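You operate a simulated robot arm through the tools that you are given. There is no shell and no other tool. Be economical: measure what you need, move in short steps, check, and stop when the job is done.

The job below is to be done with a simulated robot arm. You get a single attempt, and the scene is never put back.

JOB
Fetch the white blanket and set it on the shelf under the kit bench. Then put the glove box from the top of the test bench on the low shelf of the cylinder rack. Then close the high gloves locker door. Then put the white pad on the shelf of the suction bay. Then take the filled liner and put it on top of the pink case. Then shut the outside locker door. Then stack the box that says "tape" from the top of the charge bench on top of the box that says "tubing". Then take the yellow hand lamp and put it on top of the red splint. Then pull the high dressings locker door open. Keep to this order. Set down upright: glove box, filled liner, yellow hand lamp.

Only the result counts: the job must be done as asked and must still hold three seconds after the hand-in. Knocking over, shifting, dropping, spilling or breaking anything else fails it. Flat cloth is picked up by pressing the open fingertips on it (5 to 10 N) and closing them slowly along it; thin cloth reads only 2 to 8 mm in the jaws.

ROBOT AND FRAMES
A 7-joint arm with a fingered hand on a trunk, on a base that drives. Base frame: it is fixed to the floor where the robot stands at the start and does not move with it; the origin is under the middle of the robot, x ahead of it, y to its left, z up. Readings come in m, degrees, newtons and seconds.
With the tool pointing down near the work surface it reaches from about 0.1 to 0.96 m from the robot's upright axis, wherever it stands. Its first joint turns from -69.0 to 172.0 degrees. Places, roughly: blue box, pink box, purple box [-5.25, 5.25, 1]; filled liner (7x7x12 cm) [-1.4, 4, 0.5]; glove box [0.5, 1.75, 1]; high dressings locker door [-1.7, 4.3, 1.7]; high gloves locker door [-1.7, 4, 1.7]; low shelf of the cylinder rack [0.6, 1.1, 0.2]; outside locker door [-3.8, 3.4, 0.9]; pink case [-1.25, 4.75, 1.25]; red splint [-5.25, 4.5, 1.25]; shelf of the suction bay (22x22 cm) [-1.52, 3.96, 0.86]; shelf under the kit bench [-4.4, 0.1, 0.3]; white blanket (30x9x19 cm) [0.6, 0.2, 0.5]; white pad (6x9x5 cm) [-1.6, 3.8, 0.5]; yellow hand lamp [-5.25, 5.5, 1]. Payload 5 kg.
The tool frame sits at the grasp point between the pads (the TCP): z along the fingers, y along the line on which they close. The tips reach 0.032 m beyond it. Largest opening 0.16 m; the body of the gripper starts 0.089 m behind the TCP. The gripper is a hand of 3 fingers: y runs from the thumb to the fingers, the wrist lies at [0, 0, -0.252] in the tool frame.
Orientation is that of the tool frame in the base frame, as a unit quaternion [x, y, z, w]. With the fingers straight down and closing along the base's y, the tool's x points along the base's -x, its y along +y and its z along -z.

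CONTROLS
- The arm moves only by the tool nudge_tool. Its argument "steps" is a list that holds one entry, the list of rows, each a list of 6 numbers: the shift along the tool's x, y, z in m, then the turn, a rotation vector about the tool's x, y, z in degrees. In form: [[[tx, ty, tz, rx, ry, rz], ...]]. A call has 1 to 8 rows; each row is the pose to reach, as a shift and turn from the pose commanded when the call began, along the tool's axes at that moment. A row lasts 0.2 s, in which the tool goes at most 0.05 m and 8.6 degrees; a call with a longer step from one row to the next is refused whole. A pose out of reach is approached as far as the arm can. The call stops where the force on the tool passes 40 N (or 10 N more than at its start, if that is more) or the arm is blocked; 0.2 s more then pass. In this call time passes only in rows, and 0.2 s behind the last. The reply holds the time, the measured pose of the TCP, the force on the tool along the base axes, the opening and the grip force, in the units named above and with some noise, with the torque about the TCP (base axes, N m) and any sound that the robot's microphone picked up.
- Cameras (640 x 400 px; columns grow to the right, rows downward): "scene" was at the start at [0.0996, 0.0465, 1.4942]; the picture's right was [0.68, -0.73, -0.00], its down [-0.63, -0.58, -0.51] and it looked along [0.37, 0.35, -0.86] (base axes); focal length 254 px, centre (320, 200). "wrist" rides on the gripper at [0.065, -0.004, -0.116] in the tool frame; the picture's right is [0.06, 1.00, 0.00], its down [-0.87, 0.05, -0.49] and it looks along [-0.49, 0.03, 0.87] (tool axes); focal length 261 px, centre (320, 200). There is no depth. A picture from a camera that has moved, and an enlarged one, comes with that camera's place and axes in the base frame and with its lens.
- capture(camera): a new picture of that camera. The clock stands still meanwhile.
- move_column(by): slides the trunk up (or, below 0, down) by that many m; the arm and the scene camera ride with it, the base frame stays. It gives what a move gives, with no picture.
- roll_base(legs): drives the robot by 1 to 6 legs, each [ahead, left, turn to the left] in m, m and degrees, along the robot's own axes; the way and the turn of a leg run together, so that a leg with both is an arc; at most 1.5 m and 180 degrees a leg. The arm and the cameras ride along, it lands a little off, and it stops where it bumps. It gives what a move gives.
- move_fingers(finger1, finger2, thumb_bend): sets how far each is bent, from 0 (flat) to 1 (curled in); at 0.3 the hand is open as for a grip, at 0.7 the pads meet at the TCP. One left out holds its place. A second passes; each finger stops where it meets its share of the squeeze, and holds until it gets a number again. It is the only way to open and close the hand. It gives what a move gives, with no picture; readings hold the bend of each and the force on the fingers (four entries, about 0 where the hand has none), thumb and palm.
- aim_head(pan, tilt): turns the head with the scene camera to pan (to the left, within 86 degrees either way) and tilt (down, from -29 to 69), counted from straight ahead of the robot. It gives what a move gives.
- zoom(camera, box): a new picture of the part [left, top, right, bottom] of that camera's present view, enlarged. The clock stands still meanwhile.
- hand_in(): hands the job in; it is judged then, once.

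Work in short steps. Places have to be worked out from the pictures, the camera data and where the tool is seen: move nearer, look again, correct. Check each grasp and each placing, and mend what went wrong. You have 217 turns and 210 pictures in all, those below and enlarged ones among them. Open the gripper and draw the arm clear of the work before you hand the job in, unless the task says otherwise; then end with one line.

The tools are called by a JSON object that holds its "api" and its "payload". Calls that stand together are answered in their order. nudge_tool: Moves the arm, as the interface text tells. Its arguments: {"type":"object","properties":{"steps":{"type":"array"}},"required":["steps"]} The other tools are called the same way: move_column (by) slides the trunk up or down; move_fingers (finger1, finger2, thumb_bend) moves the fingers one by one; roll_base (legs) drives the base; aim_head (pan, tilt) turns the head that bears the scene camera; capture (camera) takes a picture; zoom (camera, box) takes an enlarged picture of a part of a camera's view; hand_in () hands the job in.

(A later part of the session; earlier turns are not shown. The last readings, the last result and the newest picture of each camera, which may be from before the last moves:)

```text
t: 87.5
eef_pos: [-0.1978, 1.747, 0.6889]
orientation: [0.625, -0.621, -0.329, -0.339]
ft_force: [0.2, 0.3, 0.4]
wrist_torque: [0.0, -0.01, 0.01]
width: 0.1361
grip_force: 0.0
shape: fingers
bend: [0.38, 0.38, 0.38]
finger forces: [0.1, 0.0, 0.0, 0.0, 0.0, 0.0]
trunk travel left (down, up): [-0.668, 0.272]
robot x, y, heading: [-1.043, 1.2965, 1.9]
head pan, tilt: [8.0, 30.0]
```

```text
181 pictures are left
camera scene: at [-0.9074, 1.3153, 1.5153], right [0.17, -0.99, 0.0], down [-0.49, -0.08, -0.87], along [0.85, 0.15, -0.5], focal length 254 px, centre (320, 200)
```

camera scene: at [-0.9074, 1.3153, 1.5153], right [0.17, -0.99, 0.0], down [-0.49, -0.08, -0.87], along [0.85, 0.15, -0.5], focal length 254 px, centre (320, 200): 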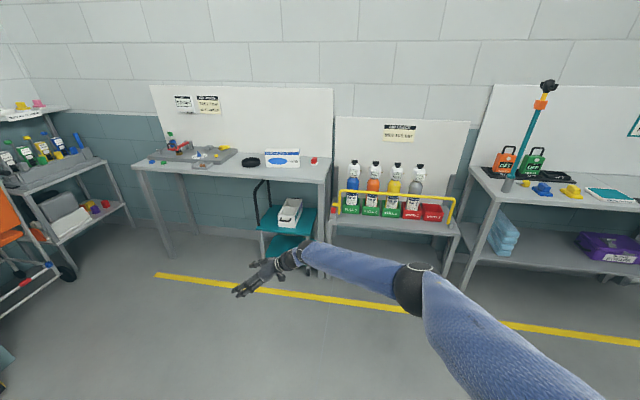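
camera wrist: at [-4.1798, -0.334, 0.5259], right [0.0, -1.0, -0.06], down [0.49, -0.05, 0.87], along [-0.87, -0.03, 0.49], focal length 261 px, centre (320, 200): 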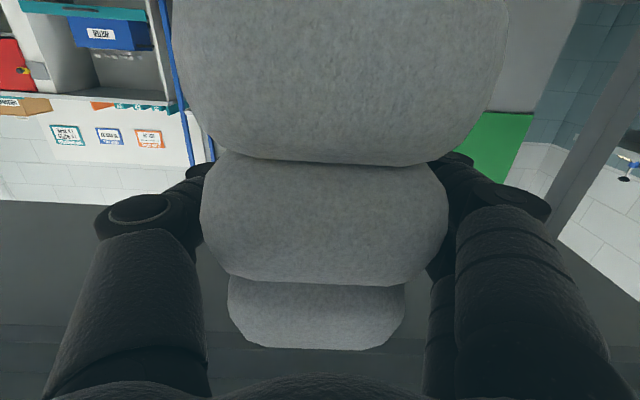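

Orientation is right. Because of the little red item beside the box I'll use a steeper pitch (~54°), and raise the hand well above bench height.

{"api": "move_column", "payload": {"by": 0.27}}

{"api": "nudge_tool", "payload": {"steps": [[[-0.03, 0, -0.02, 0, 5, 0], [-0.06, 0, -0.04, 0, 10, 0], [-0.09, 0, -0.06, 0, 15, 0], [-0.12, 0, -0.08, 0, 20, 0]]]}}

{"api": "roll_base", "payload": {"legs": [[0, 0, -1.7]]}}

{"api": "capture", "payload": {"camera": "scene"}}

```text
t: 90.2
eef_pos: [-0.1973, 1.7462, 0.9591]
orientation: [0.624, -0.622, -0.33, -0.339]
ft_force: [-0.7, -0.4, -0.4]
wrist_torque: [0.01, 0.0, 0.04]
width: 0.1359
grip_force: 0.0
shape: fingers
bend: [0.38, 0.38, 0.38]
finger forces: [0.1, 0.0, 0.1, 0.1, 0.0, 0.0]
trunk travel left (down, up): [-0.938, 0.002]
robot x, y, heading: [-1.0451, 1.2983, 1.5]
head pan, tilt: [8.0, 30.0]
```

```text
t: 91.2
eef_pos: [-0.2003, 1.7474, 1.1038]
orientation: [0.673, -0.671, -0.217, -0.225]
ft_force: [-0.1, -0.2, 0.4]
wrist_torque: [-0.01, -0.01, 0.05]
width: 0.1359
grip_force: 0.0
shape: fingers
bend: [0.38, 0.38, 0.38]
finger forces: [0.1, 0.0, 0.1, 0.0, 0.0, 0.0]
trunk travel left (down, up): [-0.938, 0.002]
robot x, y, heading: [-1.0464, 1.3017, 1.6]
head pan, tilt: [8.0, 30.0]
```

```text
t: 92.0
eef_pos: [-0.1869, 1.7215, 1.1027]
orientation: [-0.663, 0.68, 0.213, 0.229]
ft_force: [0.5, 0.5, 0.3]
wrist_torque: [-0.01, -0.04, -0.01]
width: 0.1359
grip_force: 0.1
shape: fingers
bend: [0.38, 0.38, 0.38]
finger forces: [0.0, 0.1, 0.1, 0.1, 0.0, 0.0]
trunk travel left (down, up): [-0.938, 0.002]
robot x, y, heading: [-1.0452, 1.2981, -0.1]
head pan, tilt: [8.0, 30.0]
```

```text
180 pictures are left
camera scene: at [-0.9063, 1.3115, 1.7853], right [0.14, -0.99, 0.0], down [-0.5, -0.07, -0.87], along [0.86, 0.12, -0.5], focal length 254 px, centre (320, 200)
```

scene: 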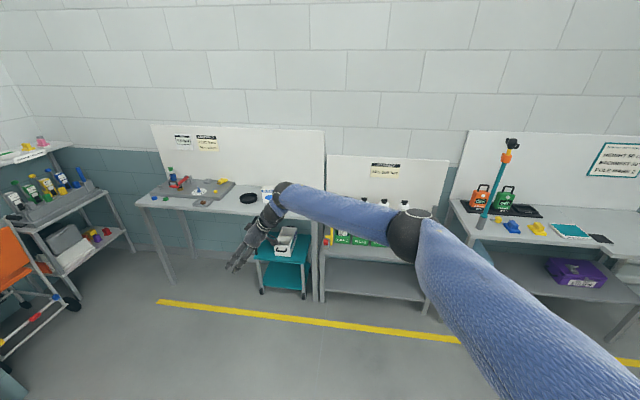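

Drive closer with the hand above bench level and look through the wrist camera.

{"api": "roll_base", "payload": {"legs": [[0.5, 0.08, 0]]}}

{"api": "capture", "payload": {"camera": "wrist"}}

{"api": "capture", "payload": {"camera": "scene"}}

```text
t: 94.9
eef_pos: [0.3056, 1.8057, 1.1037]
orientation: [-0.665, 0.679, 0.214, 0.229]
ft_force: [0.7, -0.2, -0.4]
wrist_torque: [-0.01, -0.02, 0.02]
width: 0.1363
grip_force: 0.0
shape: fingers
bend: [0.38, 0.38, 0.38]
finger forces: [0.0, 0.1, 0.1, 0.0, 0.1, 0.0]
trunk travel left (down, up): [-0.938, 0.002]
robot x, y, heading: [-0.5518, 1.3799, 0.4]
head pan, tilt: [8.0, 30.0]
```

```text
179 pictures are left
camera wrist: at [0.3059, 1.6851, 1.1589], right [-1.0, -0.02, -0.05], down [-0.06, 0.41, 0.91], along [0.0, 0.91, -0.41], focal length 261 px, centre (320, 200)
```

wrist: 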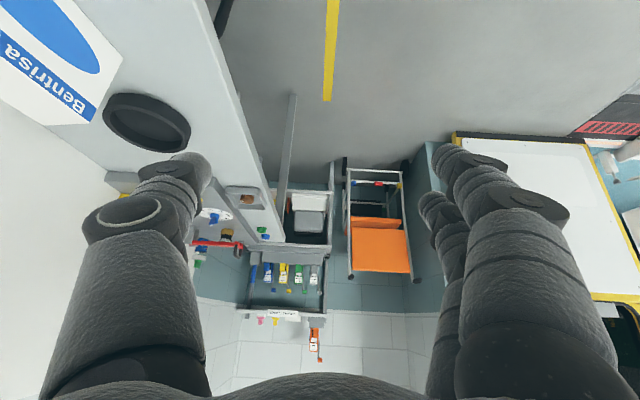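

```text
178 pictures are left
camera scene: at [-0.4124, 1.3929, 1.7854], right [0.14, -0.99, 0.0], down [-0.5, -0.07, -0.87], along [0.86, 0.12, -0.5], focal length 254 px, centre (320, 200)
```

scene: 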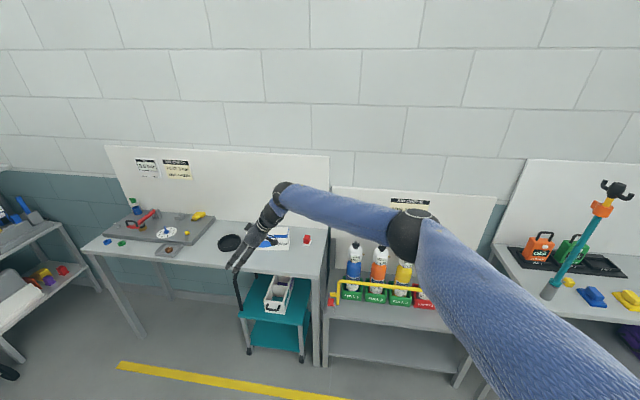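

Zoom from the present viewpoint to triangulate the glove box.

{"api": "zoom", "payload": {"camera": "scene", "box": [210, 200, 338, 280]}}

{"api": "zoom", "payload": {"camera": "wrist", "box": [0, 0, 256, 160]}}

```text
5.00 times, centred on (274, 240) of scene
camera zoom: at [-0.4124, 1.3929, 1.7854], right [0.14, -0.99, 0.0], down [-0.5, -0.07, -0.87], along [0.86, 0.12, -0.5], focal length 1268 px, centre (550, 0)
```

zoom: 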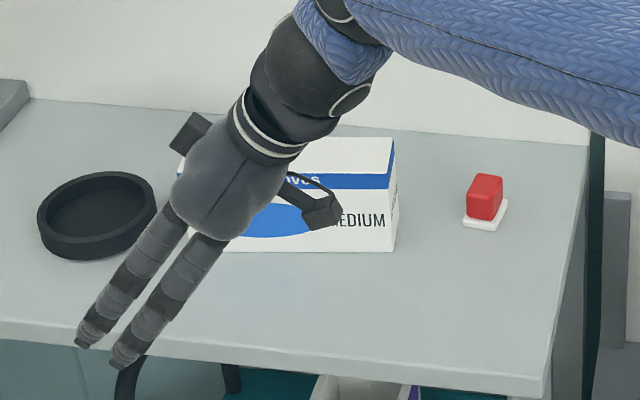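

```text
2.50 times, centred on (128, 80) of wrist
camera zoom: at [0.3059, 1.6851, 1.1589], right [-1.0, -0.02, -0.05], down [-0.06, 0.41, 0.91], along [0.0, 0.91, -0.41], focal length 652 px, centre (800, 500)
```

zoom: 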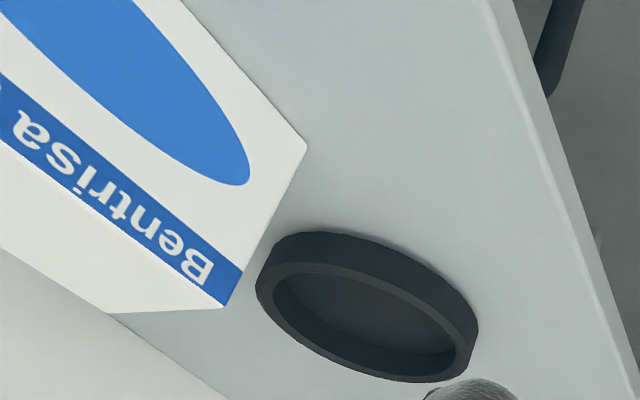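

Triangulated: box x≈0.595–0.69, y≈1.71–1.93, z≈0.86–0.955. Open the hand, drive 0.33 ahead and check from above before descending.

{"api": "move_fingers", "payload": {"finger1": 0.3, "finger2": 0.3, "thumb_bend": 0.3}}

{"api": "roll_base", "payload": {"legs": [[0.335, 0.005, 0]]}}

{"api": "capture", "payload": {"camera": "wrist"}}

{"api": "aim_head", "payload": {"pan": 20, "tilt": 40}}

{"api": "capture", "payload": {"camera": "scene"}}

```text
t: 95.9
eef_pos: [0.3059, 1.8059, 1.1032]
orientation: [-0.664, 0.679, 0.214, 0.229]
ft_force: [0.2, 0.4, 0.0]
wrist_torque: [-0.01, -0.01, -0.02]
width: 0.1676
grip_force: 0.1
shape: fingers
bend: [0.3, 0.3, 0.3]
finger forces: [0.0, 0.0, 0.0, 0.0, 0.0, 0.0]
trunk travel left (down, up): [-0.938, 0.002]
robot x, y, heading: [-0.5513, 1.3823, 0.1]
head pan, tilt: [8.0, 30.0]
```

```text
t: 98.2
eef_pos: [0.6456, 1.8144, 1.104]
orientation: [-0.665, 0.678, 0.214, 0.227]
ft_force: [0.2, -1.1, -0.7]
wrist_torque: [0.04, 0.03, 0.0]
width: 0.1676
grip_force: 0.1
shape: fingers
bend: [0.3, 0.3, 0.3]
finger forces: [0.0, 0.0, 0.0, 0.1, 0.1, 0.0]
trunk travel left (down, up): [-0.938, 0.002]
robot x, y, heading: [-0.2155, 1.3842, 0.2]
head pan, tilt: [8.0, 30.0]
```

```text
175 pictures are left
camera wrist: at [0.6439, 1.693, 1.1589], right [-1.0, -0.03, -0.05], down [-0.06, 0.41, 0.91], along [0.0, 0.91, -0.41], focal length 261 px, centre (320, 200)
```

wrist: 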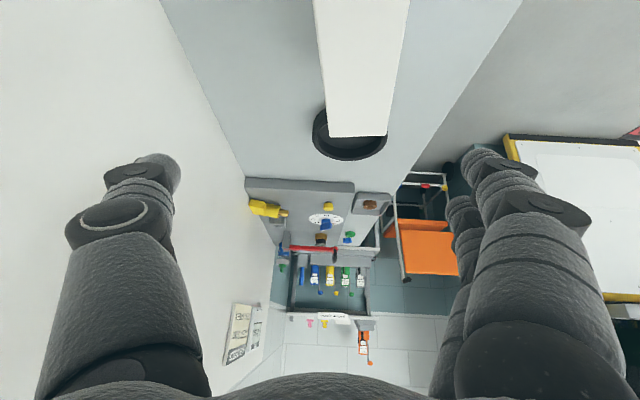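

```text
t: 98.9
eef_pos: [0.6431, 1.8146, 1.1041]
orientation: [-0.665, 0.678, 0.215, 0.228]
ft_force: [0.4, 0.3, -0.5]
wrist_torque: [0.03, 0.01, 0.0]
width: 0.1676
grip_force: 0.1
shape: fingers
bend: [0.3, 0.3, 0.3]
finger forces: [0.0, 0.0, 0.1, 0.1, 0.0, 0.1]
trunk travel left (down, up): [-0.938, 0.002]
robot x, y, heading: [-0.2124, 1.3838, 0.3]
head pan, tilt: [20.0, 40.0]
```

```text
174 pictures are left
camera scene: at [-0.0837, 1.4163, 1.77], right [0.35, -0.94, 0.0], down [-0.6, -0.22, -0.77], along [0.72, 0.27, -0.64], focal length 254 px, centre (320, 200)
```

scene: 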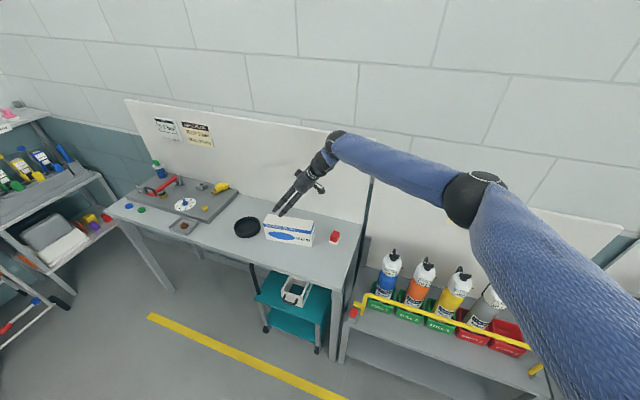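

The box is turned about 8° and its centre is x≈0.62. I yaw the tool to match, shift and descend 6 cm, then look again.

{"api": "nudge_tool", "payload": {"steps": [[[0.013, 0.0085, 0.015, -2, 0, -2.5], [0.027, 0.017, 0.03, -4, 0, -5], [0.04, 0.0256, 0.0447, -5.5, -0.1, -7.5]]]}}

{"api": "capture", "payload": {"camera": "wrist"}}

{"api": "zoom", "payload": {"camera": "scene", "box": [220, 160, 380, 260]}}

```text
t: 99.7
eef_pos: [0.6188, 1.8102, 1.0423]
orientation: [0.718, -0.621, -0.232, -0.211]
ft_force: [0.7, 0.2, -0.1]
wrist_torque: [-0.02, 0.01, 0.0]
width: 0.1675
grip_force: 0.1
shape: fingers
bend: [0.3, 0.3, 0.3]
finger forces: [0.0, 0.1, 0.0, 0.1, 0.0, 0.0]
trunk travel left (down, up): [-0.938, 0.002]
robot x, y, heading: [-0.2144, 1.3874, 0.4]
head pan, tilt: [20.0, 40.0]
```

```text
173 pictures are left
camera wrist: at [0.6387, 1.6901, 1.0984], right [-0.98, -0.19, -0.05], down [-0.12, 0.39, 0.91], along [-0.15, 0.9, -0.41], focal length 261 px, centre (320, 200)
```

wrist: 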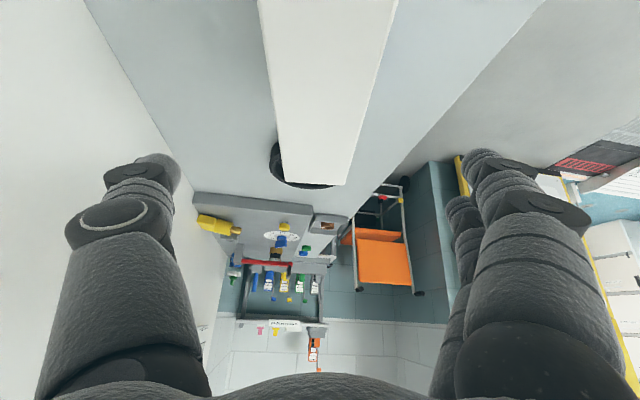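

```text
4.00 times, centred on (300, 210) of scene
camera zoom: at [-0.0838, 1.4166, 1.77], right [0.35, -0.94, 0.0], down [-0.6, -0.22, -0.77], along [0.72, 0.27, -0.64], focal length 1014 px, centre (400, 160)
```

zoom: 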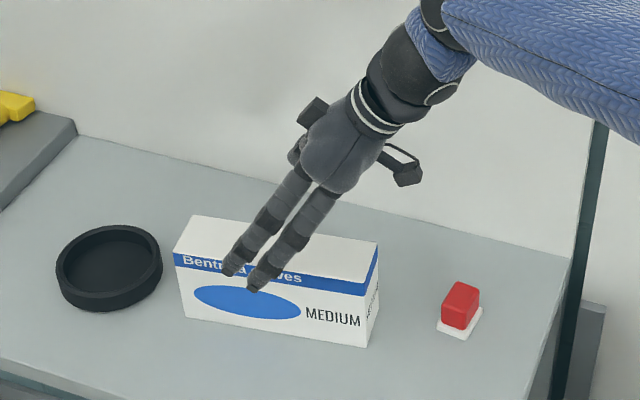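

Aligned with the box within a few mm. Descend straight down 12.5 cm around it.

{"api": "nudge_tool", "payload": {"steps": [[[0.025, 0.0005, 0.0338, 0, 0, 0], [0.05, 0.001, 0.0675, 0, 0, 0], [0.0744, 0.0015, 0.1005, 0, 0, 0]]]}}

{"api": "zoom", "payload": {"camera": "scene", "box": [220, 160, 380, 260]}}

{"api": "capture", "payload": {"camera": "wrist"}}

```text
t: 100.5
eef_pos: [0.6212, 1.8097, 0.9192]
orientation: [0.718, -0.622, -0.232, -0.211]
ft_force: [0.3, 0.0, -0.6]
wrist_torque: [0.0, -0.02, 0.01]
width: 0.1676
grip_force: 0.0
shape: fingers
bend: [0.3, 0.3, 0.3]
finger forces: [0.1, 0.0, 0.0, 0.0, 0.0, 0.0]
trunk travel left (down, up): [-0.938, 0.002]
robot x, y, heading: [-0.2106, 1.3837, 0.4]
head pan, tilt: [20.0, 40.0]
```

```text
4.00 times, centred on (300, 210) of scene
camera zoom: at [-0.0838, 1.4175, 1.7701], right [0.35, -0.94, 0.0], down [-0.6, -0.22, -0.77], along [0.72, 0.27, -0.64], focal length 1014 px, centre (400, 160)
```

zoom: 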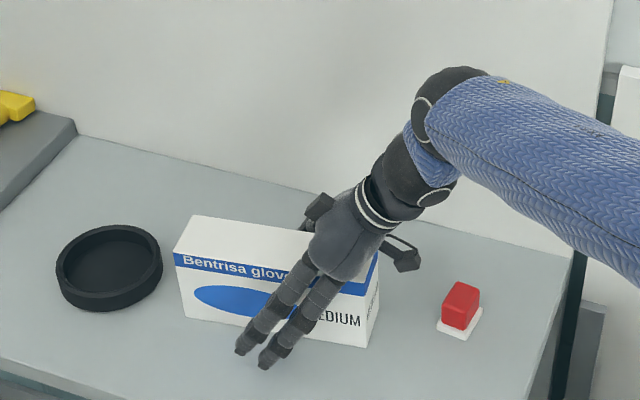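

```text
170 pictures are left
camera wrist: at [0.6396, 1.6906, 0.9736], right [-0.98, -0.19, -0.05], down [-0.12, 0.39, 0.91], along [-0.15, 0.9, -0.41], focal length 261 px, centre (320, 200)
```

wrist: 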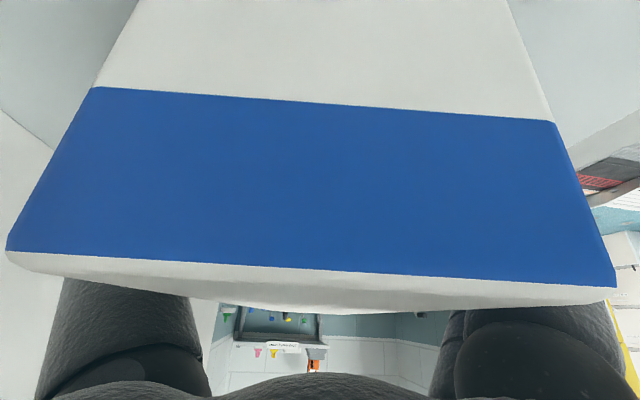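

Fingers are on both sides of the box. Close gently.

{"api": "move_fingers", "payload": {"finger1": 0.57, "finger2": 0.57, "thumb_bend": 0.57}}

```text
t: 101.5
eef_pos: [0.6189, 1.8091, 0.9172]
orientation: [0.717, -0.623, -0.231, -0.211]
ft_force: [0.8, -1.9, -0.2]
wrist_torque: [0.03, 0.0, -0.04]
width: 0.0702
grip_force: 4.9
shape: fingers
bend: [0.55, 0.55, 0.55]
finger forces: [3.1, 1.3, 0.1, 0.1, 5.0, 0.0]
trunk travel left (down, up): [-0.938, 0.002]
robot x, y, heading: [-0.2161, 1.3861, 0.3]
head pan, tilt: [20.0, 40.0]
```

Contact at width 0.070; firm up the grip.

{"api": "move_fingers", "payload": {"finger1": 0.64, "finger2": 0.64, "thumb_bend": 0.64}}

{"api": "nudge_tool", "payload": {"steps": [[[-0.012, 0, -0.016, 0, 0, 0], [-0.03, 0, -0.04, 0, 0, 0]]]}}

{"api": "zoom", "payload": {"camera": "scene", "box": [220, 160, 380, 260]}}

```text
t: 102.5
eef_pos: [0.6195, 1.8092, 0.918]
orientation: [0.717, -0.623, -0.231, -0.211]
ft_force: [-0.5, -0.4, 1.2]
wrist_torque: [-0.02, -0.01, -0.03]
width: 0.0675
grip_force: 17.6
shape: fingers
bend: [0.56, 0.56, 0.59]
finger forces: [10.0, 8.4, 0.0, 0.0, 17.9, 0.1]
trunk travel left (down, up): [-0.938, 0.002]
robot x, y, heading: [-0.2147, 1.3839, 0.3]
head pan, tilt: [20.0, 40.0]
```

```text
t: 103.1
eef_pos: [0.6177, 1.8102, 0.9682]
orientation: [0.718, -0.622, -0.232, -0.21]
ft_force: [-0.1, -0.3, -4.2]
wrist_torque: [-0.05, -0.03, -0.02]
width: 0.0678
grip_force: 18.0
shape: fingers
bend: [0.56, 0.56, 0.59]
finger forces: [9.7, 8.3, 0.0, 0.0, 17.6, 0.0]
trunk travel left (down, up): [-0.938, 0.002]
robot x, y, heading: [-0.2146, 1.3857, 0.2]
head pan, tilt: [20.0, 40.0]
```

```text
4.00 times, centred on (300, 210) of scene
camera zoom: at [-0.0842, 1.4158, 1.77], right [0.35, -0.94, 0.0], down [-0.6, -0.22, -0.77], along [0.72, 0.27, -0.64], focal length 1014 px, centre (400, 160)
```

zoom: 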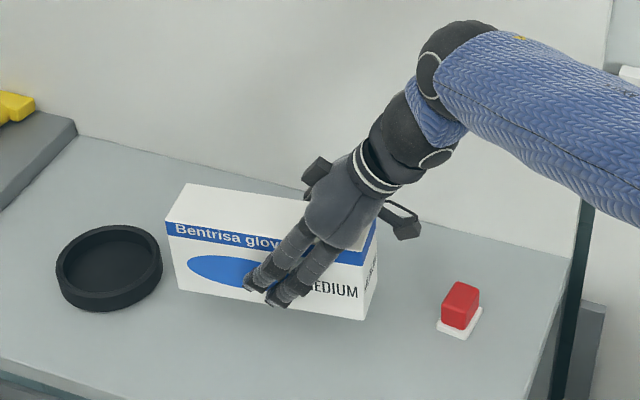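

Held and lifted (≈0.4 kg). Raise, back away, and yaw the tool round to face ahead.

{"api": "nudge_tool", "payload": {"steps": [[[-0.024, 0, -0.032, 0, 0, 0], [-0.048, 0, -0.064, 0, 0, 0], [-0.06, 0, -0.08, 0, 0, 0]]]}}

{"api": "roll_base", "payload": {"legs": [[-0.8, 0, 0]]}}

{"api": "nudge_tool", "payload": {"steps": [[[0.0018, -0.0222, -0.001, 5.06, 0.1, 6.83], [0.0061, -0.0437, -0.0039, 10.1, 0.2, 13.7], [0.013, -0.0643, -0.0087, 15.2, 0.3, 20.5], [0.0222, -0.0835, -0.0153, 20.2, 0.4, 27.3], [0.0336, -0.1007, -0.0234, 25.3, 0.5, 34.2], [0.0469, -0.1157, -0.0331, 30.3, 0.6, 41.0], [0.0618, -0.128, -0.0439, 35.4, 0.7, 47.8], [0.078, -0.1376, -0.0558, 40.5, 0.8, 54.7]]]}}

{"api": "nudge_tool", "payload": {"steps": [[[0.0018, -0.0222, -0.001, 5.06, 0.1, 6.83], [0.0061, -0.0437, -0.0039, 10.1, 0.2, 13.7], [0.013, -0.0643, -0.0087, 15.2, 0.3, 20.5], [0.0176, -0.0747, -0.012, 17.85, 0.35, 24.1]]]}}

{"api": "aim_head", "payload": {"pan": 0, "tilt": 40}}

{"api": "capture", "payload": {"camera": "scene"}}

```text
t: 103.9
eef_pos: [0.6184, 1.8099, 1.0679]
orientation: [0.718, -0.622, -0.231, -0.21]
ft_force: [-0.5, 0.7, -4.6]
wrist_torque: [-0.01, -0.03, 0.02]
width: 0.0673
grip_force: 17.5
shape: fingers
bend: [0.56, 0.56, 0.59]
finger forces: [9.5, 8.1, 0.0, 0.1, 17.7, 0.0]
trunk travel left (down, up): [-0.938, 0.002]
robot x, y, heading: [-0.2178, 1.3856, 0.4]
head pan, tilt: [20.0, 40.0]
```

```text
t: 108.2
eef_pos: [-0.1888, 1.8075, 1.0692]
orientation: [0.719, -0.62, -0.232, -0.21]
ft_force: [-0.2, -0.3, -4.8]
wrist_torque: [-0.09, -0.03, -0.01]
width: 0.0676
grip_force: 17.8
shape: fingers
bend: [0.56, 0.56, 0.59]
finger forces: [9.5, 8.1, 0.1, 0.0, 17.6, 0.0]
trunk travel left (down, up): [-0.938, 0.002]
robot x, y, heading: [-1.0135, 1.379, 0.7]
head pan, tilt: [20.0, 40.0]
```

```text
t: 110.0
eef_pos: [-0.0388, 1.7317, 1.0687]
orientation: [-0.248, 0.916, 0.076, 0.305]
ft_force: [0.8, 0.1, -5.6]
wrist_torque: [-0.02, 0.04, -0.02]
width: 0.0674
grip_force: 17.5
shape: fingers
bend: [0.56, 0.56, 0.59]
finger forces: [9.3, 8.2, 0.0, 0.0, 17.4, 0.1]
trunk travel left (down, up): [-0.938, 0.002]
robot x, y, heading: [-1.0201, 1.3788, 0.8]
head pan, tilt: [20.0, 40.0]
```

```text
t: 111.0
eef_pos: [-0.021, 1.6577, 1.0682]
orientation: [-0.003, 0.949, -0.005, 0.314]
ft_force: [0.2, -0.7, -5.2]
wrist_torque: [-0.01, 0.04, -0.01]
width: 0.0677
grip_force: 17.1
shape: fingers
bend: [0.56, 0.56, 0.59]
finger forces: [9.1, 8.1, 0.0, 0.0, 17.3, 0.0]
trunk travel left (down, up): [-0.938, 0.002]
robot x, y, heading: [-1.0185, 1.3787, 0.6]
head pan, tilt: [20.0, 40.0]
```

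```text
t: 111.8
eef_pos: [-0.0202, 1.6582, 1.0673]
orientation: [-0.003, 0.949, -0.006, 0.314]
ft_force: [0.3, 0.2, -4.6]
wrist_torque: [0.02, 0.09, 0.01]
width: 0.0674
grip_force: 17.1
shape: fingers
bend: [0.56, 0.56, 0.59]
finger forces: [9.0, 8.2, 0.0, 0.0, 17.3, 0.0]
trunk travel left (down, up): [-0.938, 0.002]
robot x, y, heading: [-1.0198, 1.3788, 0.7]
head pan, tilt: [0.0, 40.0]
```

```text
168 pictures are left
camera scene: at [-0.8823, 1.3811, 1.7699], right [0.01, -1.0, 0.0], down [-0.64, -0.01, -0.77], along [0.77, 0.01, -0.64], focal length 254 px, centre (320, 200)
```

scene: 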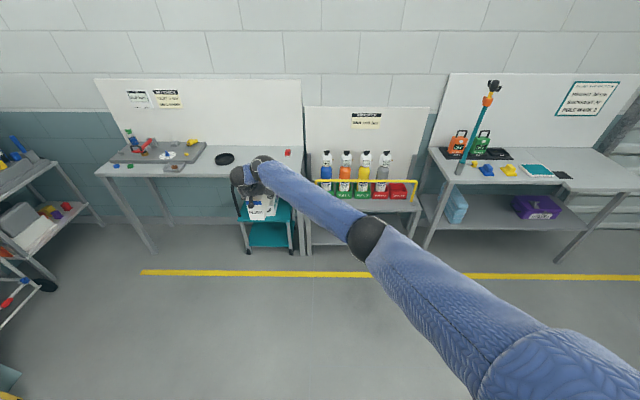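

Now shift right to the cylinder rack and lower the trunk, then view the low shelf.

{"api": "roll_base", "payload": {"legs": [[-0.05, -0.53, -0.6]]}}

{"api": "move_column", "payload": {"by": -0.4}}

{"api": "move_column", "payload": {"by": -0.32}}

{"api": "aim_head", "payload": {"pan": 0, "tilt": 30}}

{"api": "capture", "payload": {"camera": "scene"}}

{"api": "capture", "payload": {"camera": "wrist"}}

```text
t: 114.9
eef_pos: [-0.0641, 1.1158, 1.0684]
orientation: [0.003, 0.949, -0.008, 0.315]
ft_force: [-0.4, -0.4, -4.4]
wrist_torque: [0.0, 0.05, 0.01]
width: 0.0672
grip_force: 17.6
shape: fingers
bend: [0.56, 0.56, 0.59]
finger forces: [9.0, 8.2, 0.0, 0.0, 17.3, 0.1]
trunk travel left (down, up): [-0.938, 0.002]
robot x, y, heading: [-1.0643, 0.8518, 0.1]
head pan, tilt: [0.0, 40.0]
```

```text
t: 118.8
eef_pos: [-0.0643, 1.1154, 0.6667]
orientation: [0.001, 0.949, -0.007, 0.315]
ft_force: [-0.1, 0.2, -4.3]
wrist_torque: [0.0, 0.09, 0.01]
width: 0.0673
grip_force: 17.4
shape: fingers
bend: [0.56, 0.56, 0.59]
finger forces: [9.1, 8.2, 0.1, 0.0, 17.3, 0.1]
trunk travel left (down, up): [-0.538, 0.402]
robot x, y, heading: [-1.0629, 0.8489, -0.1]
head pan, tilt: [0.0, 40.0]
```

```text
t: 121.9
eef_pos: [-0.0644, 1.1148, 0.3488]
orientation: [0.002, 0.949, -0.008, 0.314]
ft_force: [0.3, -0.7, -4.1]
wrist_torque: [-0.01, 0.07, -0.01]
width: 0.0677
grip_force: 16.8
shape: fingers
bend: [0.56, 0.56, 0.59]
finger forces: [9.1, 8.2, 0.0, 0.0, 17.3, 0.0]
trunk travel left (down, up): [-0.218, 0.722]
robot x, y, heading: [-1.0629, 0.8494, -0.1]
head pan, tilt: [0.0, 40.0]
```

```text
t: 122.7
eef_pos: [-0.0643, 1.1153, 0.3478]
orientation: [0.002, 0.949, -0.007, 0.314]
ft_force: [-0.7, -0.4, -4.0]
wrist_torque: [0.04, 0.09, 0.0]
width: 0.0675
grip_force: 17.1
shape: fingers
bend: [0.56, 0.56, 0.59]
finger forces: [9.0, 8.2, 0.0, 0.0, 17.3, 0.0]
trunk travel left (down, up): [-0.218, 0.722]
robot x, y, heading: [-1.0626, 0.8473, -0.1]
head pan, tilt: [0.0, 30.0]
```

```text
167 pictures are left
camera scene: at [-0.9236, 0.8489, 1.0652], right [0.0, -1.0, 0.0], down [-0.5, 0.0, -0.87], along [0.87, 0.0, -0.5], focal length 254 px, centre (320, 200)
```

scene: 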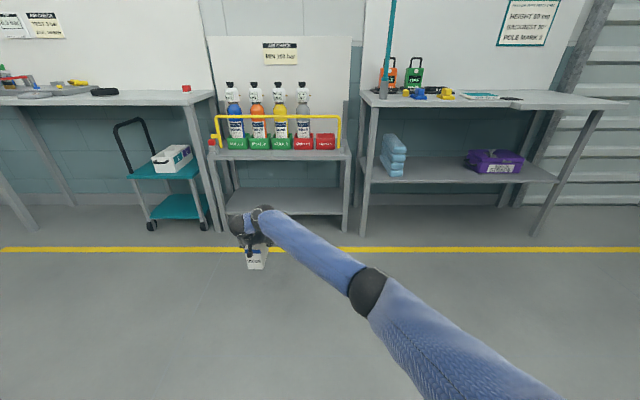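

```text
166 pictures are left
camera wrist: at [-0.1854, 1.1128, 0.4029], right [-0.04, 1.0, -0.05], down [0.4, 0.06, 0.91], along [0.91, 0.02, -0.41], focal length 261 px, centre (320, 200)
```

wrist: 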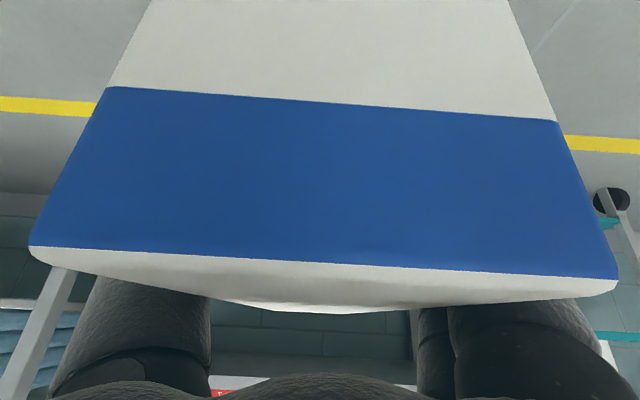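

Low shelf: z≈0.155, x≈0.475–0.85, free. Lower so the box bottom passes ~4 cm above it, then drive in partway.

{"api": "move_column", "payload": {"by": -0.085}}

{"api": "roll_base", "payload": {"legs": [[0.48, 0, 0]]}}

{"api": "capture", "payload": {"camera": "scene"}}

```text
t: 123.9
eef_pos: [-0.0649, 1.1162, 0.2625]
orientation: [0.003, 0.949, -0.007, 0.314]
ft_force: [-0.3, -1.0, -4.4]
wrist_torque: [0.01, 0.06, 0.02]
width: 0.0677
grip_force: 17.1
shape: fingers
bend: [0.56, 0.56, 0.59]
finger forces: [9.0, 8.2, 0.0, 0.0, 17.3, 0.1]
trunk travel left (down, up): [-0.133, 0.807]
robot x, y, heading: [-1.0672, 0.8485, 0.3]
head pan, tilt: [0.0, 30.0]
```

```text
t: 126.7
eef_pos: [0.4134, 1.1108, 0.2641]
orientation: [0.003, 0.949, -0.007, 0.315]
ft_force: [-0.4, -0.6, -4.3]
wrist_torque: [0.01, 0.05, -0.01]
width: 0.0673
grip_force: 17.4
shape: fingers
bend: [0.56, 0.56, 0.59]
finger forces: [9.0, 8.1, 0.1, 0.1, 17.2, 0.0]
trunk travel left (down, up): [-0.133, 0.807]
robot x, y, heading: [-0.5893, 0.8498, -0.1]
head pan, tilt: [0.0, 30.0]
```

```text
165 pictures are left
camera scene: at [-0.4465, 0.848, 0.9803], right [0.0, -1.0, 0.0], down [-0.5, 0.0, -0.87], along [0.87, 0.0, -0.5], focal length 254 px, centre (320, 200)
```

scene: 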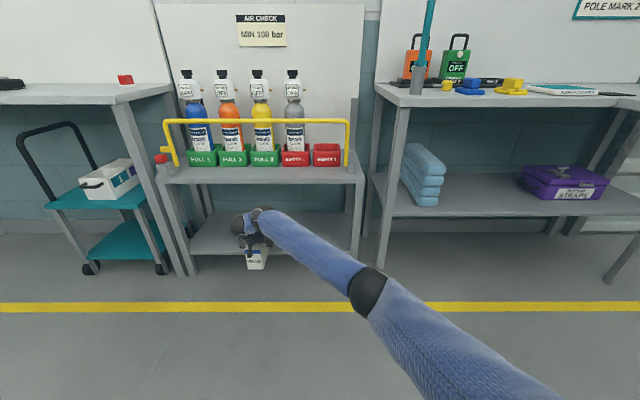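

Zoom to check the rack's front edge relative to the box.

{"api": "zoom", "payload": {"camera": "scene", "box": [140, 140, 396, 300]}}

```text
2.50 times, centred on (268, 220) of scene
camera zoom: at [-0.4465, 0.848, 0.9803], right [0.0, -1.0, 0.0], down [-0.5, 0.0, -0.87], along [0.87, 0.0, -0.5], focal length 634 px, centre (450, 150)
```

zoom: 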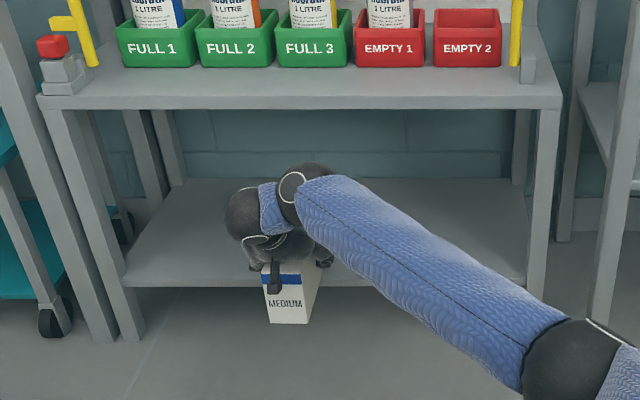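

Shelf top ≈0.15, upper shelf underside ≈0.53. Lower 2.5 cm more and drive in 0.195.

{"api": "move_column", "payload": {"by": -0.025}}

{"api": "roll_base", "payload": {"legs": [[0.195, 0, 0]]}}

{"api": "zoom", "payload": {"camera": "scene", "box": [140, 140, 396, 300]}}

```text
t: 127.4
eef_pos: [0.4134, 1.1111, 0.2389]
orientation: [0.004, 0.949, -0.008, 0.314]
ft_force: [0.5, -0.2, -4.2]
wrist_torque: [0.0, 0.07, 0.04]
width: 0.0674
grip_force: 17.4
shape: fingers
bend: [0.56, 0.56, 0.59]
finger forces: [9.0, 8.2, 0.0, 0.1, 17.3, 0.0]
trunk travel left (down, up): [-0.108, 0.832]
robot x, y, heading: [-0.5903, 0.8494, 0.1]
head pan, tilt: [0.0, 30.0]
```

```text
t: 129.0
eef_pos: [0.6096, 1.1141, 0.2342]
orientation: [0.003, 0.95, -0.008, 0.313]
ft_force: [-0.2, 0.1, -4.6]
wrist_torque: [0.0, 0.03, -0.01]
width: 0.0675
grip_force: 17.0
shape: fingers
bend: [0.56, 0.56, 0.59]
finger forces: [9.1, 8.2, 0.1, 0.1, 17.2, 0.1]
trunk travel left (down, up): [-0.108, 0.832]
robot x, y, heading: [-0.3883, 0.8442, 0.0]
head pan, tilt: [0.0, 30.0]
```

```text
2.50 times, centred on (268, 220) of scene
camera zoom: at [-0.25, 0.8478, 0.9549], right [0.0, -1.0, 0.0], down [-0.5, 0.0, -0.87], along [0.87, 0.0, -0.5], focal length 634 px, centre (450, 150)
```

zoom: 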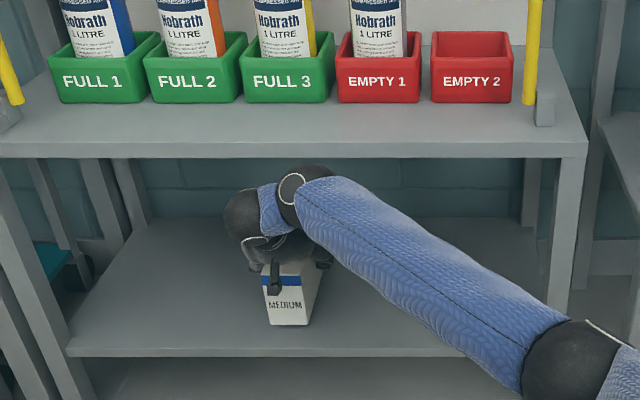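

Box is above the shelf interior. Lower in small steps till contact.

{"api": "nudge_tool", "payload": {"steps": [[[0.005, 0, 0.0067, 0, 0, 0], [0.0085, 0, 0.0115, 0, 0, 0], [0.012, 0, 0.016, 0, 0, 0], [0.0145, 0, 0.0195, 0, 0, 0], [0.017, 0, 0.023, 0, 0, 0], [0.0195, 0, 0.0263, 0, 0, 0], [0.022, 0, 0.03, 0, 0, 0]]]}}

```text
t: 130.2
eef_pos: [0.611, 1.1152, 0.2177]
orientation: [0.003, 0.948, -0.005, 0.318]
ft_force: [-4.6, -2.7, 21.4]
wrist_torque: [-0.08, 0.45, 0.07]
width: 0.0673
grip_force: 22.5
shape: fingers
bend: [0.58, 0.58, 0.6]
finger forces: [10.8, 8.7, 0.1, 0.0, 25.7, 0.0]
trunk travel left (down, up): [-0.108, 0.832]
robot x, y, heading: [-0.3905, 0.8434, -0.1]
head pan, tilt: [0.0, 30.0]
stopped in row 6: the force on the tool passed its limit at 43 N (the readings are from after the stop); the commanded pose is now the measured one
```

Set down on the shelf. Ease up a little, open to clear, and check.

{"api": "nudge_tool", "payload": {"steps": [[[-0.0015, 0, -0.002, 0, 0, 0]]]}}

{"api": "move_fingers", "payload": {"finger1": 0.4, "finger2": 0.4, "thumb_bend": 0.4}}

{"api": "zoom", "payload": {"camera": "scene", "box": [140, 140, 396, 300]}}

{"api": "capture", "payload": {"camera": "wrist"}}

```text
t: 130.6
eef_pos: [0.6102, 1.1152, 0.2177]
orientation: [0.003, 0.949, -0.007, 0.316]
ft_force: [0.5, 0.3, 16.7]
wrist_torque: [0.01, 0.2, 0.08]
width: 0.0672
grip_force: 21.5
shape: fingers
bend: [0.58, 0.58, 0.6]
finger forces: [11.4, 9.3, 0.1, 0.1, 22.6, 0.0]
trunk travel left (down, up): [-0.108, 0.832]
robot x, y, heading: [-0.3933, 0.8472, -0.1]
head pan, tilt: [0.0, 30.0]
```

```text
t: 131.6
eef_pos: [0.6105, 1.1132, 0.2155]
orientation: [0.003, 0.949, -0.007, 0.316]
ft_force: [-0.8, 0.5, 2.3]
wrist_torque: [-0.03, 0.13, -0.04]
width: 0.1275
grip_force: 1.9
shape: fingers
bend: [0.4, 0.4, 0.4]
finger forces: [2.2, 0.1, 0.0, 0.0, 1.6, 0.0]
trunk travel left (down, up): [-0.108, 0.832]
robot x, y, heading: [-0.3911, 0.8463, 0.0]
head pan, tilt: [0.0, 30.0]
```

```text
2.50 times, centred on (268, 220) of scene
camera zoom: at [-0.2508, 0.8475, 0.9553], right [0.0, -1.0, 0.0], down [-0.5, 0.0, -0.87], along [0.87, 0.0, -0.5], focal length 634 px, centre (450, 150)
```

zoom: 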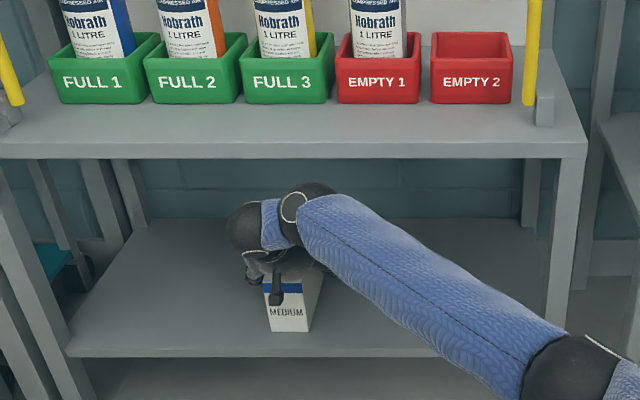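

```text
161 pictures are left
camera wrist: at [0.4884, 1.1112, 0.2697], right [-0.04, 1.0, -0.05], down [0.4, 0.06, 0.91], along [0.91, 0.02, -0.4], focal length 261 px, centre (320, 200)
```

wrist: 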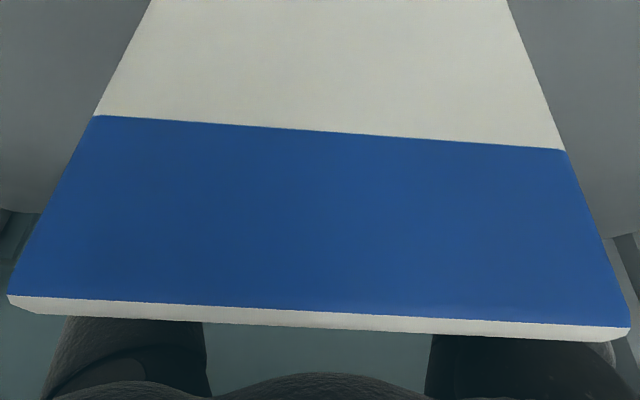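

Open fully, withdraw along the finger direction, then back off.

{"api": "move_fingers", "payload": {"finger1": 0.3, "finger2": 0.3, "thumb_bend": 0.3}}

{"api": "nudge_tool", "payload": {"steps": [[[0, 0, -0.03, 0, 0, 0], [0, 0, -0.06, 0, 0, 0], [0, 0, -0.09, 0, 0, 0], [0, 0, -0.12, 0, 0, 0]]]}}

{"api": "roll_base", "payload": {"legs": [[-0.55, 0, 0]]}}

{"api": "capture", "payload": {"camera": "scene"}}

```text
t: 132.6
eef_pos: [0.6113, 1.115, 0.2158]
orientation: [0.002, 0.949, -0.006, 0.315]
ft_force: [-0.5, 0.6, 1.0]
wrist_torque: [-0.03, 0.04, 0.0]
width: 0.1674
grip_force: 0.3
shape: fingers
bend: [0.3, 0.3, 0.3]
finger forces: [0.8, 0.0, 0.0, 0.0, 0.0, 0.1]
trunk travel left (down, up): [-0.108, 0.832]
robot x, y, heading: [-0.3894, 0.8474, 0.0]
head pan, tilt: [0.0, 30.0]
```

```text
t: 133.6
eef_pos: [0.5374, 1.1152, 0.3118]
orientation: [0.003, 0.949, -0.007, 0.315]
ft_force: [0.0, -0.1, 0.3]
wrist_torque: [0.01, 0.01, 0.0]
width: 0.1677
grip_force: 0.0
shape: fingers
bend: [0.3, 0.3, 0.3]
finger forces: [0.0, 0.1, 0.0, 0.1, 0.1, 0.0]
trunk travel left (down, up): [-0.108, 0.832]
robot x, y, heading: [-0.3937, 0.8461, -0.1]
head pan, tilt: [0.0, 30.0]
```

```text
t: 136.8
eef_pos: [-0.0079, 1.1097, 0.3122]
orientation: [0.007, 0.949, -0.008, 0.315]
ft_force: [-0.8, 0.1, 0.1]
wrist_torque: [0.02, 0.0, -0.01]
width: 0.1676
grip_force: 0.1
shape: fingers
bend: [0.3, 0.3, 0.3]
finger forces: [0.0, 0.1, 0.1, 0.0, 0.1, 0.0]
trunk travel left (down, up): [-0.108, 0.832]
robot x, y, heading: [-0.9378, 0.8524, -0.5]
head pan, tilt: [0.0, 30.0]
```

```text
160 pictures are left
camera scene: at [-0.7987, 0.8496, 0.9553], right [-0.01, -1.0, 0.0], down [-0.5, 0.01, -0.87], along [0.87, -0.01, -0.5], focal length 254 px, centre (320, 200)
```

scene: 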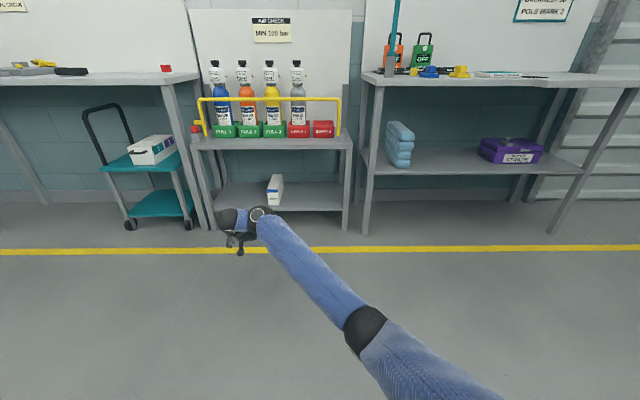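

Glove box stands well. Next the ambulance: turn left to face it, raise the trunk and look.

{"api": "roll_base", "payload": {"legs": [[-0.4, 0, 0], [0, 0, 90.5]]}}

{"api": "move_column", "payload": {"by": 0.4}}

{"api": "move_column", "payload": {"by": 0.4}}

{"api": "aim_head", "payload": {"pan": 0, "tilt": 15}}

{"api": "capture", "payload": {"camera": "scene"}}

```text
t: 143.1
eef_pos: [-1.6134, 1.7802, 0.3122]
orientation: [0.672, -0.67, -0.219, -0.226]
ft_force: [-0.4, -0.1, 0.3]
wrist_torque: [0.02, 0.02, 0.02]
width: 0.1678
grip_force: 0.2
shape: fingers
bend: [0.3, 0.3, 0.3]
finger forces: [0.1, 0.0, 0.1, 0.0, 0.1, 0.0]
trunk travel left (down, up): [-0.108, 0.832]
robot x, y, heading: [-1.3329, 0.8545, 90.6]
head pan, tilt: [0.0, 30.0]
```

```text
t: 146.9
eef_pos: [-1.6136, 1.7814, 0.7113]
orientation: [0.672, -0.669, -0.22, -0.227]
ft_force: [-1.0, -0.1, 0.4]
wrist_torque: [0.0, -0.03, -0.02]
width: 0.1675
grip_force: 0.0
shape: fingers
bend: [0.3, 0.3, 0.3]
finger forces: [0.1, 0.0, 0.1, 0.1, 0.1, 0.0]
trunk travel left (down, up): [-0.508, 0.432]
robot x, y, heading: [-1.3363, 0.8574, 90.4]
head pan, tilt: [0.0, 30.0]
```

```text
t: 150.8
eef_pos: [-1.6131, 1.7813, 1.1113]
orientation: [0.671, -0.671, -0.219, -0.228]
ft_force: [-0.6, -0.5, 0.4]
wrist_torque: [-0.04, 0.01, 0.02]
width: 0.1677
grip_force: 0.2
shape: fingers
bend: [0.3, 0.3, 0.3]
finger forces: [0.1, 0.0, 0.0, 0.0, 0.0, 0.1]
trunk travel left (down, up): [-0.908, 0.032]
robot x, y, heading: [-1.3374, 0.8539, 90.7]
head pan, tilt: [0.0, 30.0]
```

```text
t: 151.5
eef_pos: [-1.6122, 1.7818, 1.1129]
orientation: [0.672, -0.67, -0.22, -0.226]
ft_force: [-0.6, -0.5, 0.4]
wrist_torque: [0.02, -0.01, 0.0]
width: 0.1675
grip_force: 0.1
shape: fingers
bend: [0.3, 0.3, 0.3]
finger forces: [0.0, 0.0, 0.0, 0.0, 0.0, 0.1]
trunk travel left (down, up): [-0.908, 0.032]
robot x, y, heading: [-1.339, 0.8564, 90.5]
head pan, tilt: [0.0, 15.0]
```

```text
159 pictures are left
camera scene: at [-1.3368, 0.9994, 1.7795], right [1.0, 0.01, 0.0], down [0.0, -0.26, -0.97], along [-0.01, 0.97, -0.26], focal length 254 px, centre (320, 200)
```

scene: 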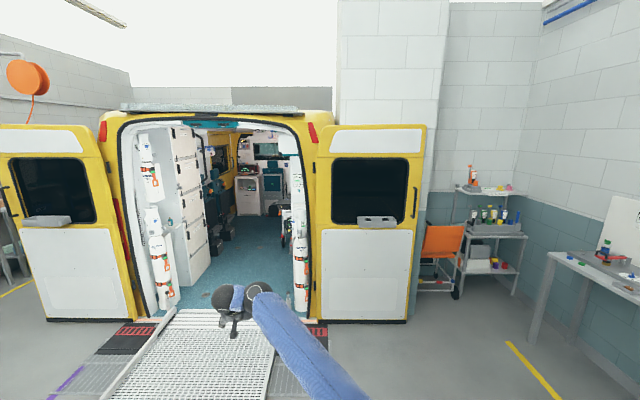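

Zoom into the ambulance interior.

{"api": "zoom", "payload": {"camera": "scene", "box": [110, 110, 330, 330]}}

```text
1.82 times, centred on (220, 220) of scene
camera zoom: at [-1.3368, 0.9994, 1.7795], right [1.0, 0.01, 0.0], down [0.0, -0.26, -0.97], along [-0.01, 0.97, -0.26], focal length 461 px, centre (502, 164)
```

zoom: 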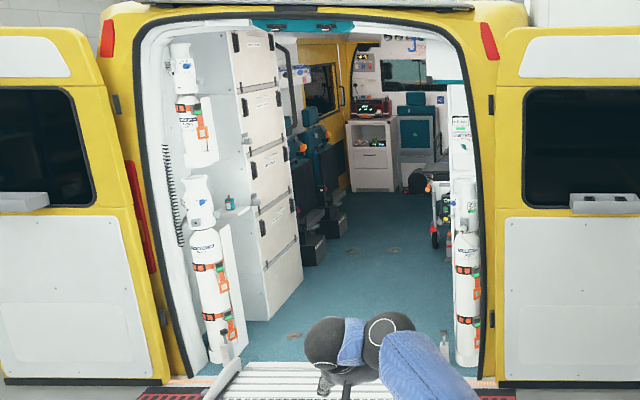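

The lockers named lie along the inner right wall (x≈-1.6), so I must drive up the ramp. First fold the arm in: tool down and closer to the body.

{"api": "nudge_tool", "payload": {"steps": [[[0.0372, 0, -0.0028, 0, 8.5, 0], [0.0737, 0, -0.011, 0, 17, 0], [0.1085, 0, -0.0245, 0, 25.5, 0], [0.1409, 0, -0.0431, 0, 34, 0], [0.148, 0, -0.048, 0, 36, 0]]]}}

{"api": "nudge_tool", "payload": {"steps": [[[0.045, 0.0, -0.01, 0, 0, 0], [0.09, 0.0, -0.02, 0, 0, 0], [0.135, 0.0, -0.03, 0, 0, 0], [0.18, 0.0, -0.03, 0, 0, 0], [0.22, 0.0, -0.03, 0, 0, 0], [0.26, 0.0, -0.03, 0, 0, 0], [0.3, 0.0, -0.03, 0, 0, 0], [0.34, 0.0, -0.03, 0, 0, 0]]]}}

{"api": "roll_base", "payload": {"legs": [[0, 0.72, -0.5]]}}

{"api": "aim_head", "payload": {"pan": -5, "tilt": 20}}

{"api": "capture", "payload": {"camera": "scene"}}

```text
t: 152.9
eef_pos: [-1.5169, 1.6909, 1.0365]
orientation: [-0.678, 0.732, -0.018, 0.055]
ft_force: [-0.5, 0.5, 0.9]
wrist_torque: [0.0, -0.04, 0.03]
width: 0.1681
grip_force: 0.0
shape: fingers
bend: [0.3, 0.3, 0.3]
finger forces: [0.1, 0.1, 0.0, 0.1, 0.1, 0.0]
out of reach, approached as far as the arm can: row 5
trunk travel left (down, up): [-0.908, 0.032]
robot x, y, heading: [-1.3358, 0.8533, 90.4]
head pan, tilt: [0.0, 15.0]
stopped in row 5: the arm was blocked; the commanded pose is now the measured one
```

```text
t: 154.9
eef_pos: [-1.5398, 1.496, 0.9384]
orientation: [-0.667, 0.738, 0.001, 0.103]
ft_force: [1.1, -0.3, -0.2]
wrist_torque: [-0.04, 0.01, 0.01]
width: 0.1683
grip_force: 0.0
shape: fingers
bend: [0.3, 0.3, 0.3]
finger forces: [0.1, 0.1, 0.0, 0.0, 0.1, 0.0]
out of reach, approached as far as the arm can: row 1, 2, 3, 4, 5, 6, 7, 8
trunk travel left (down, up): [-0.908, 0.032]
robot x, y, heading: [-1.3335, 0.8536, 90.6]
head pan, tilt: [0.0, 15.0]
stopped in row 8: the arm was blocked; the commanded pose is now the measured one
```

```text
t: 158.9
eef_pos: [-2.2539, 1.4946, 0.938]
orientation: [-0.663, 0.742, 0.0, 0.104]
ft_force: [0.2, -0.1, 0.0]
wrist_torque: [-0.01, 0.02, -0.01]
width: 0.168
grip_force: 0.0
shape: fingers
bend: [0.3, 0.3, 0.3]
finger forces: [0.0, 0.0, 0.0, 0.1, 0.1, 0.1]
trunk travel left (down, up): [-0.908, 0.032]
robot x, y, heading: [-2.0576, 0.8502, 89.8]
head pan, tilt: [0.0, 15.0]
```

```text
t: 159.5
eef_pos: [-2.2536, 1.4954, 0.9388]
orientation: [-0.664, 0.741, -0.001, 0.104]
ft_force: [-0.2, 0.2, 0.5]
wrist_torque: [-0.01, 0.02, 0.0]
width: 0.1683
grip_force: 0.0
shape: fingers
bend: [0.3, 0.3, 0.3]
finger forces: [0.0, 0.0, 0.1, 0.0, 0.0, 0.0]
trunk travel left (down, up): [-0.908, 0.032]
robot x, y, heading: [-2.0531, 0.8517, 89.8]
head pan, tilt: [-5.0, 20.0]
```

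```text
157 pictures are left
camera scene: at [-2.0475, 0.9969, 1.7715], right [1.0, -0.09, 0.0], down [-0.03, -0.34, -0.94], along [0.08, 0.94, -0.34], focal length 254 px, centre (320, 200)
```

scene: 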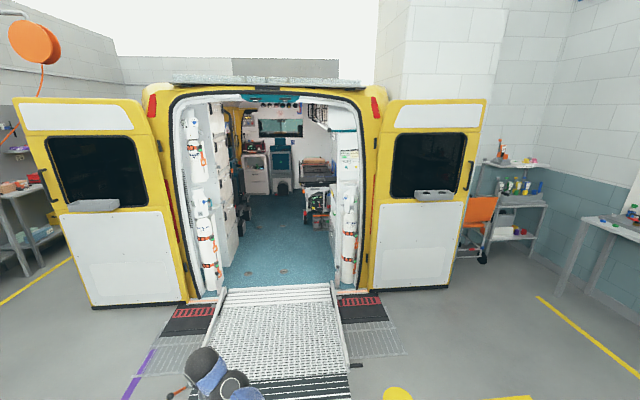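

Ramp: x≈-2.69 to -1.76, running along +y. Centre on it and drive to its foot for a better look inside.

{"api": "roll_base", "payload": {"legs": [[0, 0.17, 0.2], [0.9, 0, 0]]}}

{"api": "aim_head", "payload": {"pan": -12, "tilt": 8}}

{"api": "capture", "payload": {"camera": "scene"}}

{"api": "zoom", "payload": {"camera": "scene", "box": [250, 50, 490, 200]}}

```text
t: 165.3
eef_pos: [-2.4331, 2.3929, 0.9377]
orientation: [-0.666, 0.739, 0.0, 0.103]
ft_force: [1.0, 0.0, -0.6]
wrist_torque: [0.0, -0.02, 0.02]
width: 0.1682
grip_force: 0.0
shape: fingers
bend: [0.3, 0.3, 0.3]
finger forces: [0.1, 0.0, 0.0, 0.1, 0.1, 0.0]
trunk travel left (down, up): [-0.908, 0.032]
robot x, y, heading: [-2.2317, 1.7527, 90.3]
head pan, tilt: [-5.0, 20.0]
```

```text
t: 166.1
eef_pos: [-2.4316, 2.392, 0.9384]
orientation: [-0.666, 0.739, -0.001, 0.103]
ft_force: [1.2, -0.8, -0.2]
wrist_torque: [-0.01, -0.03, 0.01]
width: 0.1685
grip_force: 0.0
shape: fingers
bend: [0.3, 0.3, 0.3]
finger forces: [0.0, 0.0, 0.0, 0.0, 0.0, 0.0]
trunk travel left (down, up): [-0.908, 0.032]
robot x, y, heading: [-2.2305, 1.7508, 90.0]
head pan, tilt: [-12.0, 8.0]
```

```text
156 pictures are left
camera scene: at [-2.2117, 1.893, 1.7909], right [0.98, -0.2, 0.0], down [-0.03, -0.14, -0.99], along [0.2, 0.97, -0.14], focal length 254 px, centre (320, 200)
```

scene: 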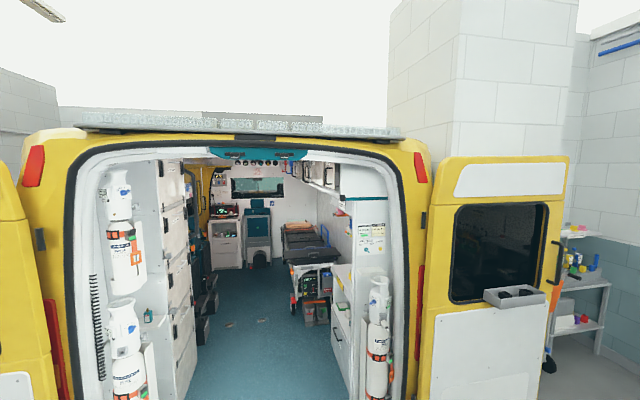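

```text
2.67 times, centred on (370, 125) of scene
camera zoom: at [-2.2117, 1.893, 1.7909], right [0.98, -0.2, 0.0], down [-0.03, -0.14, -0.99], along [0.2, 0.97, -0.14], focal length 676 px, centre (187, 400)
```

zoom: 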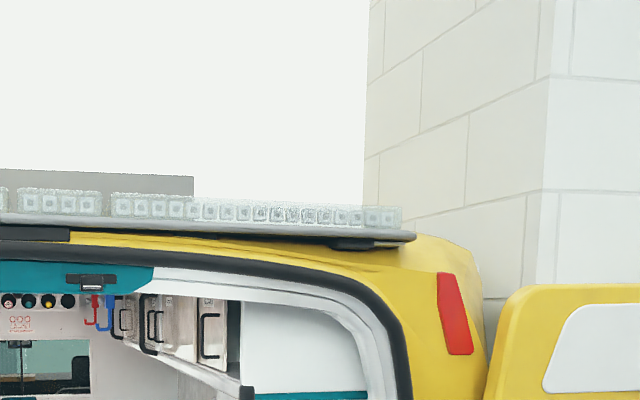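

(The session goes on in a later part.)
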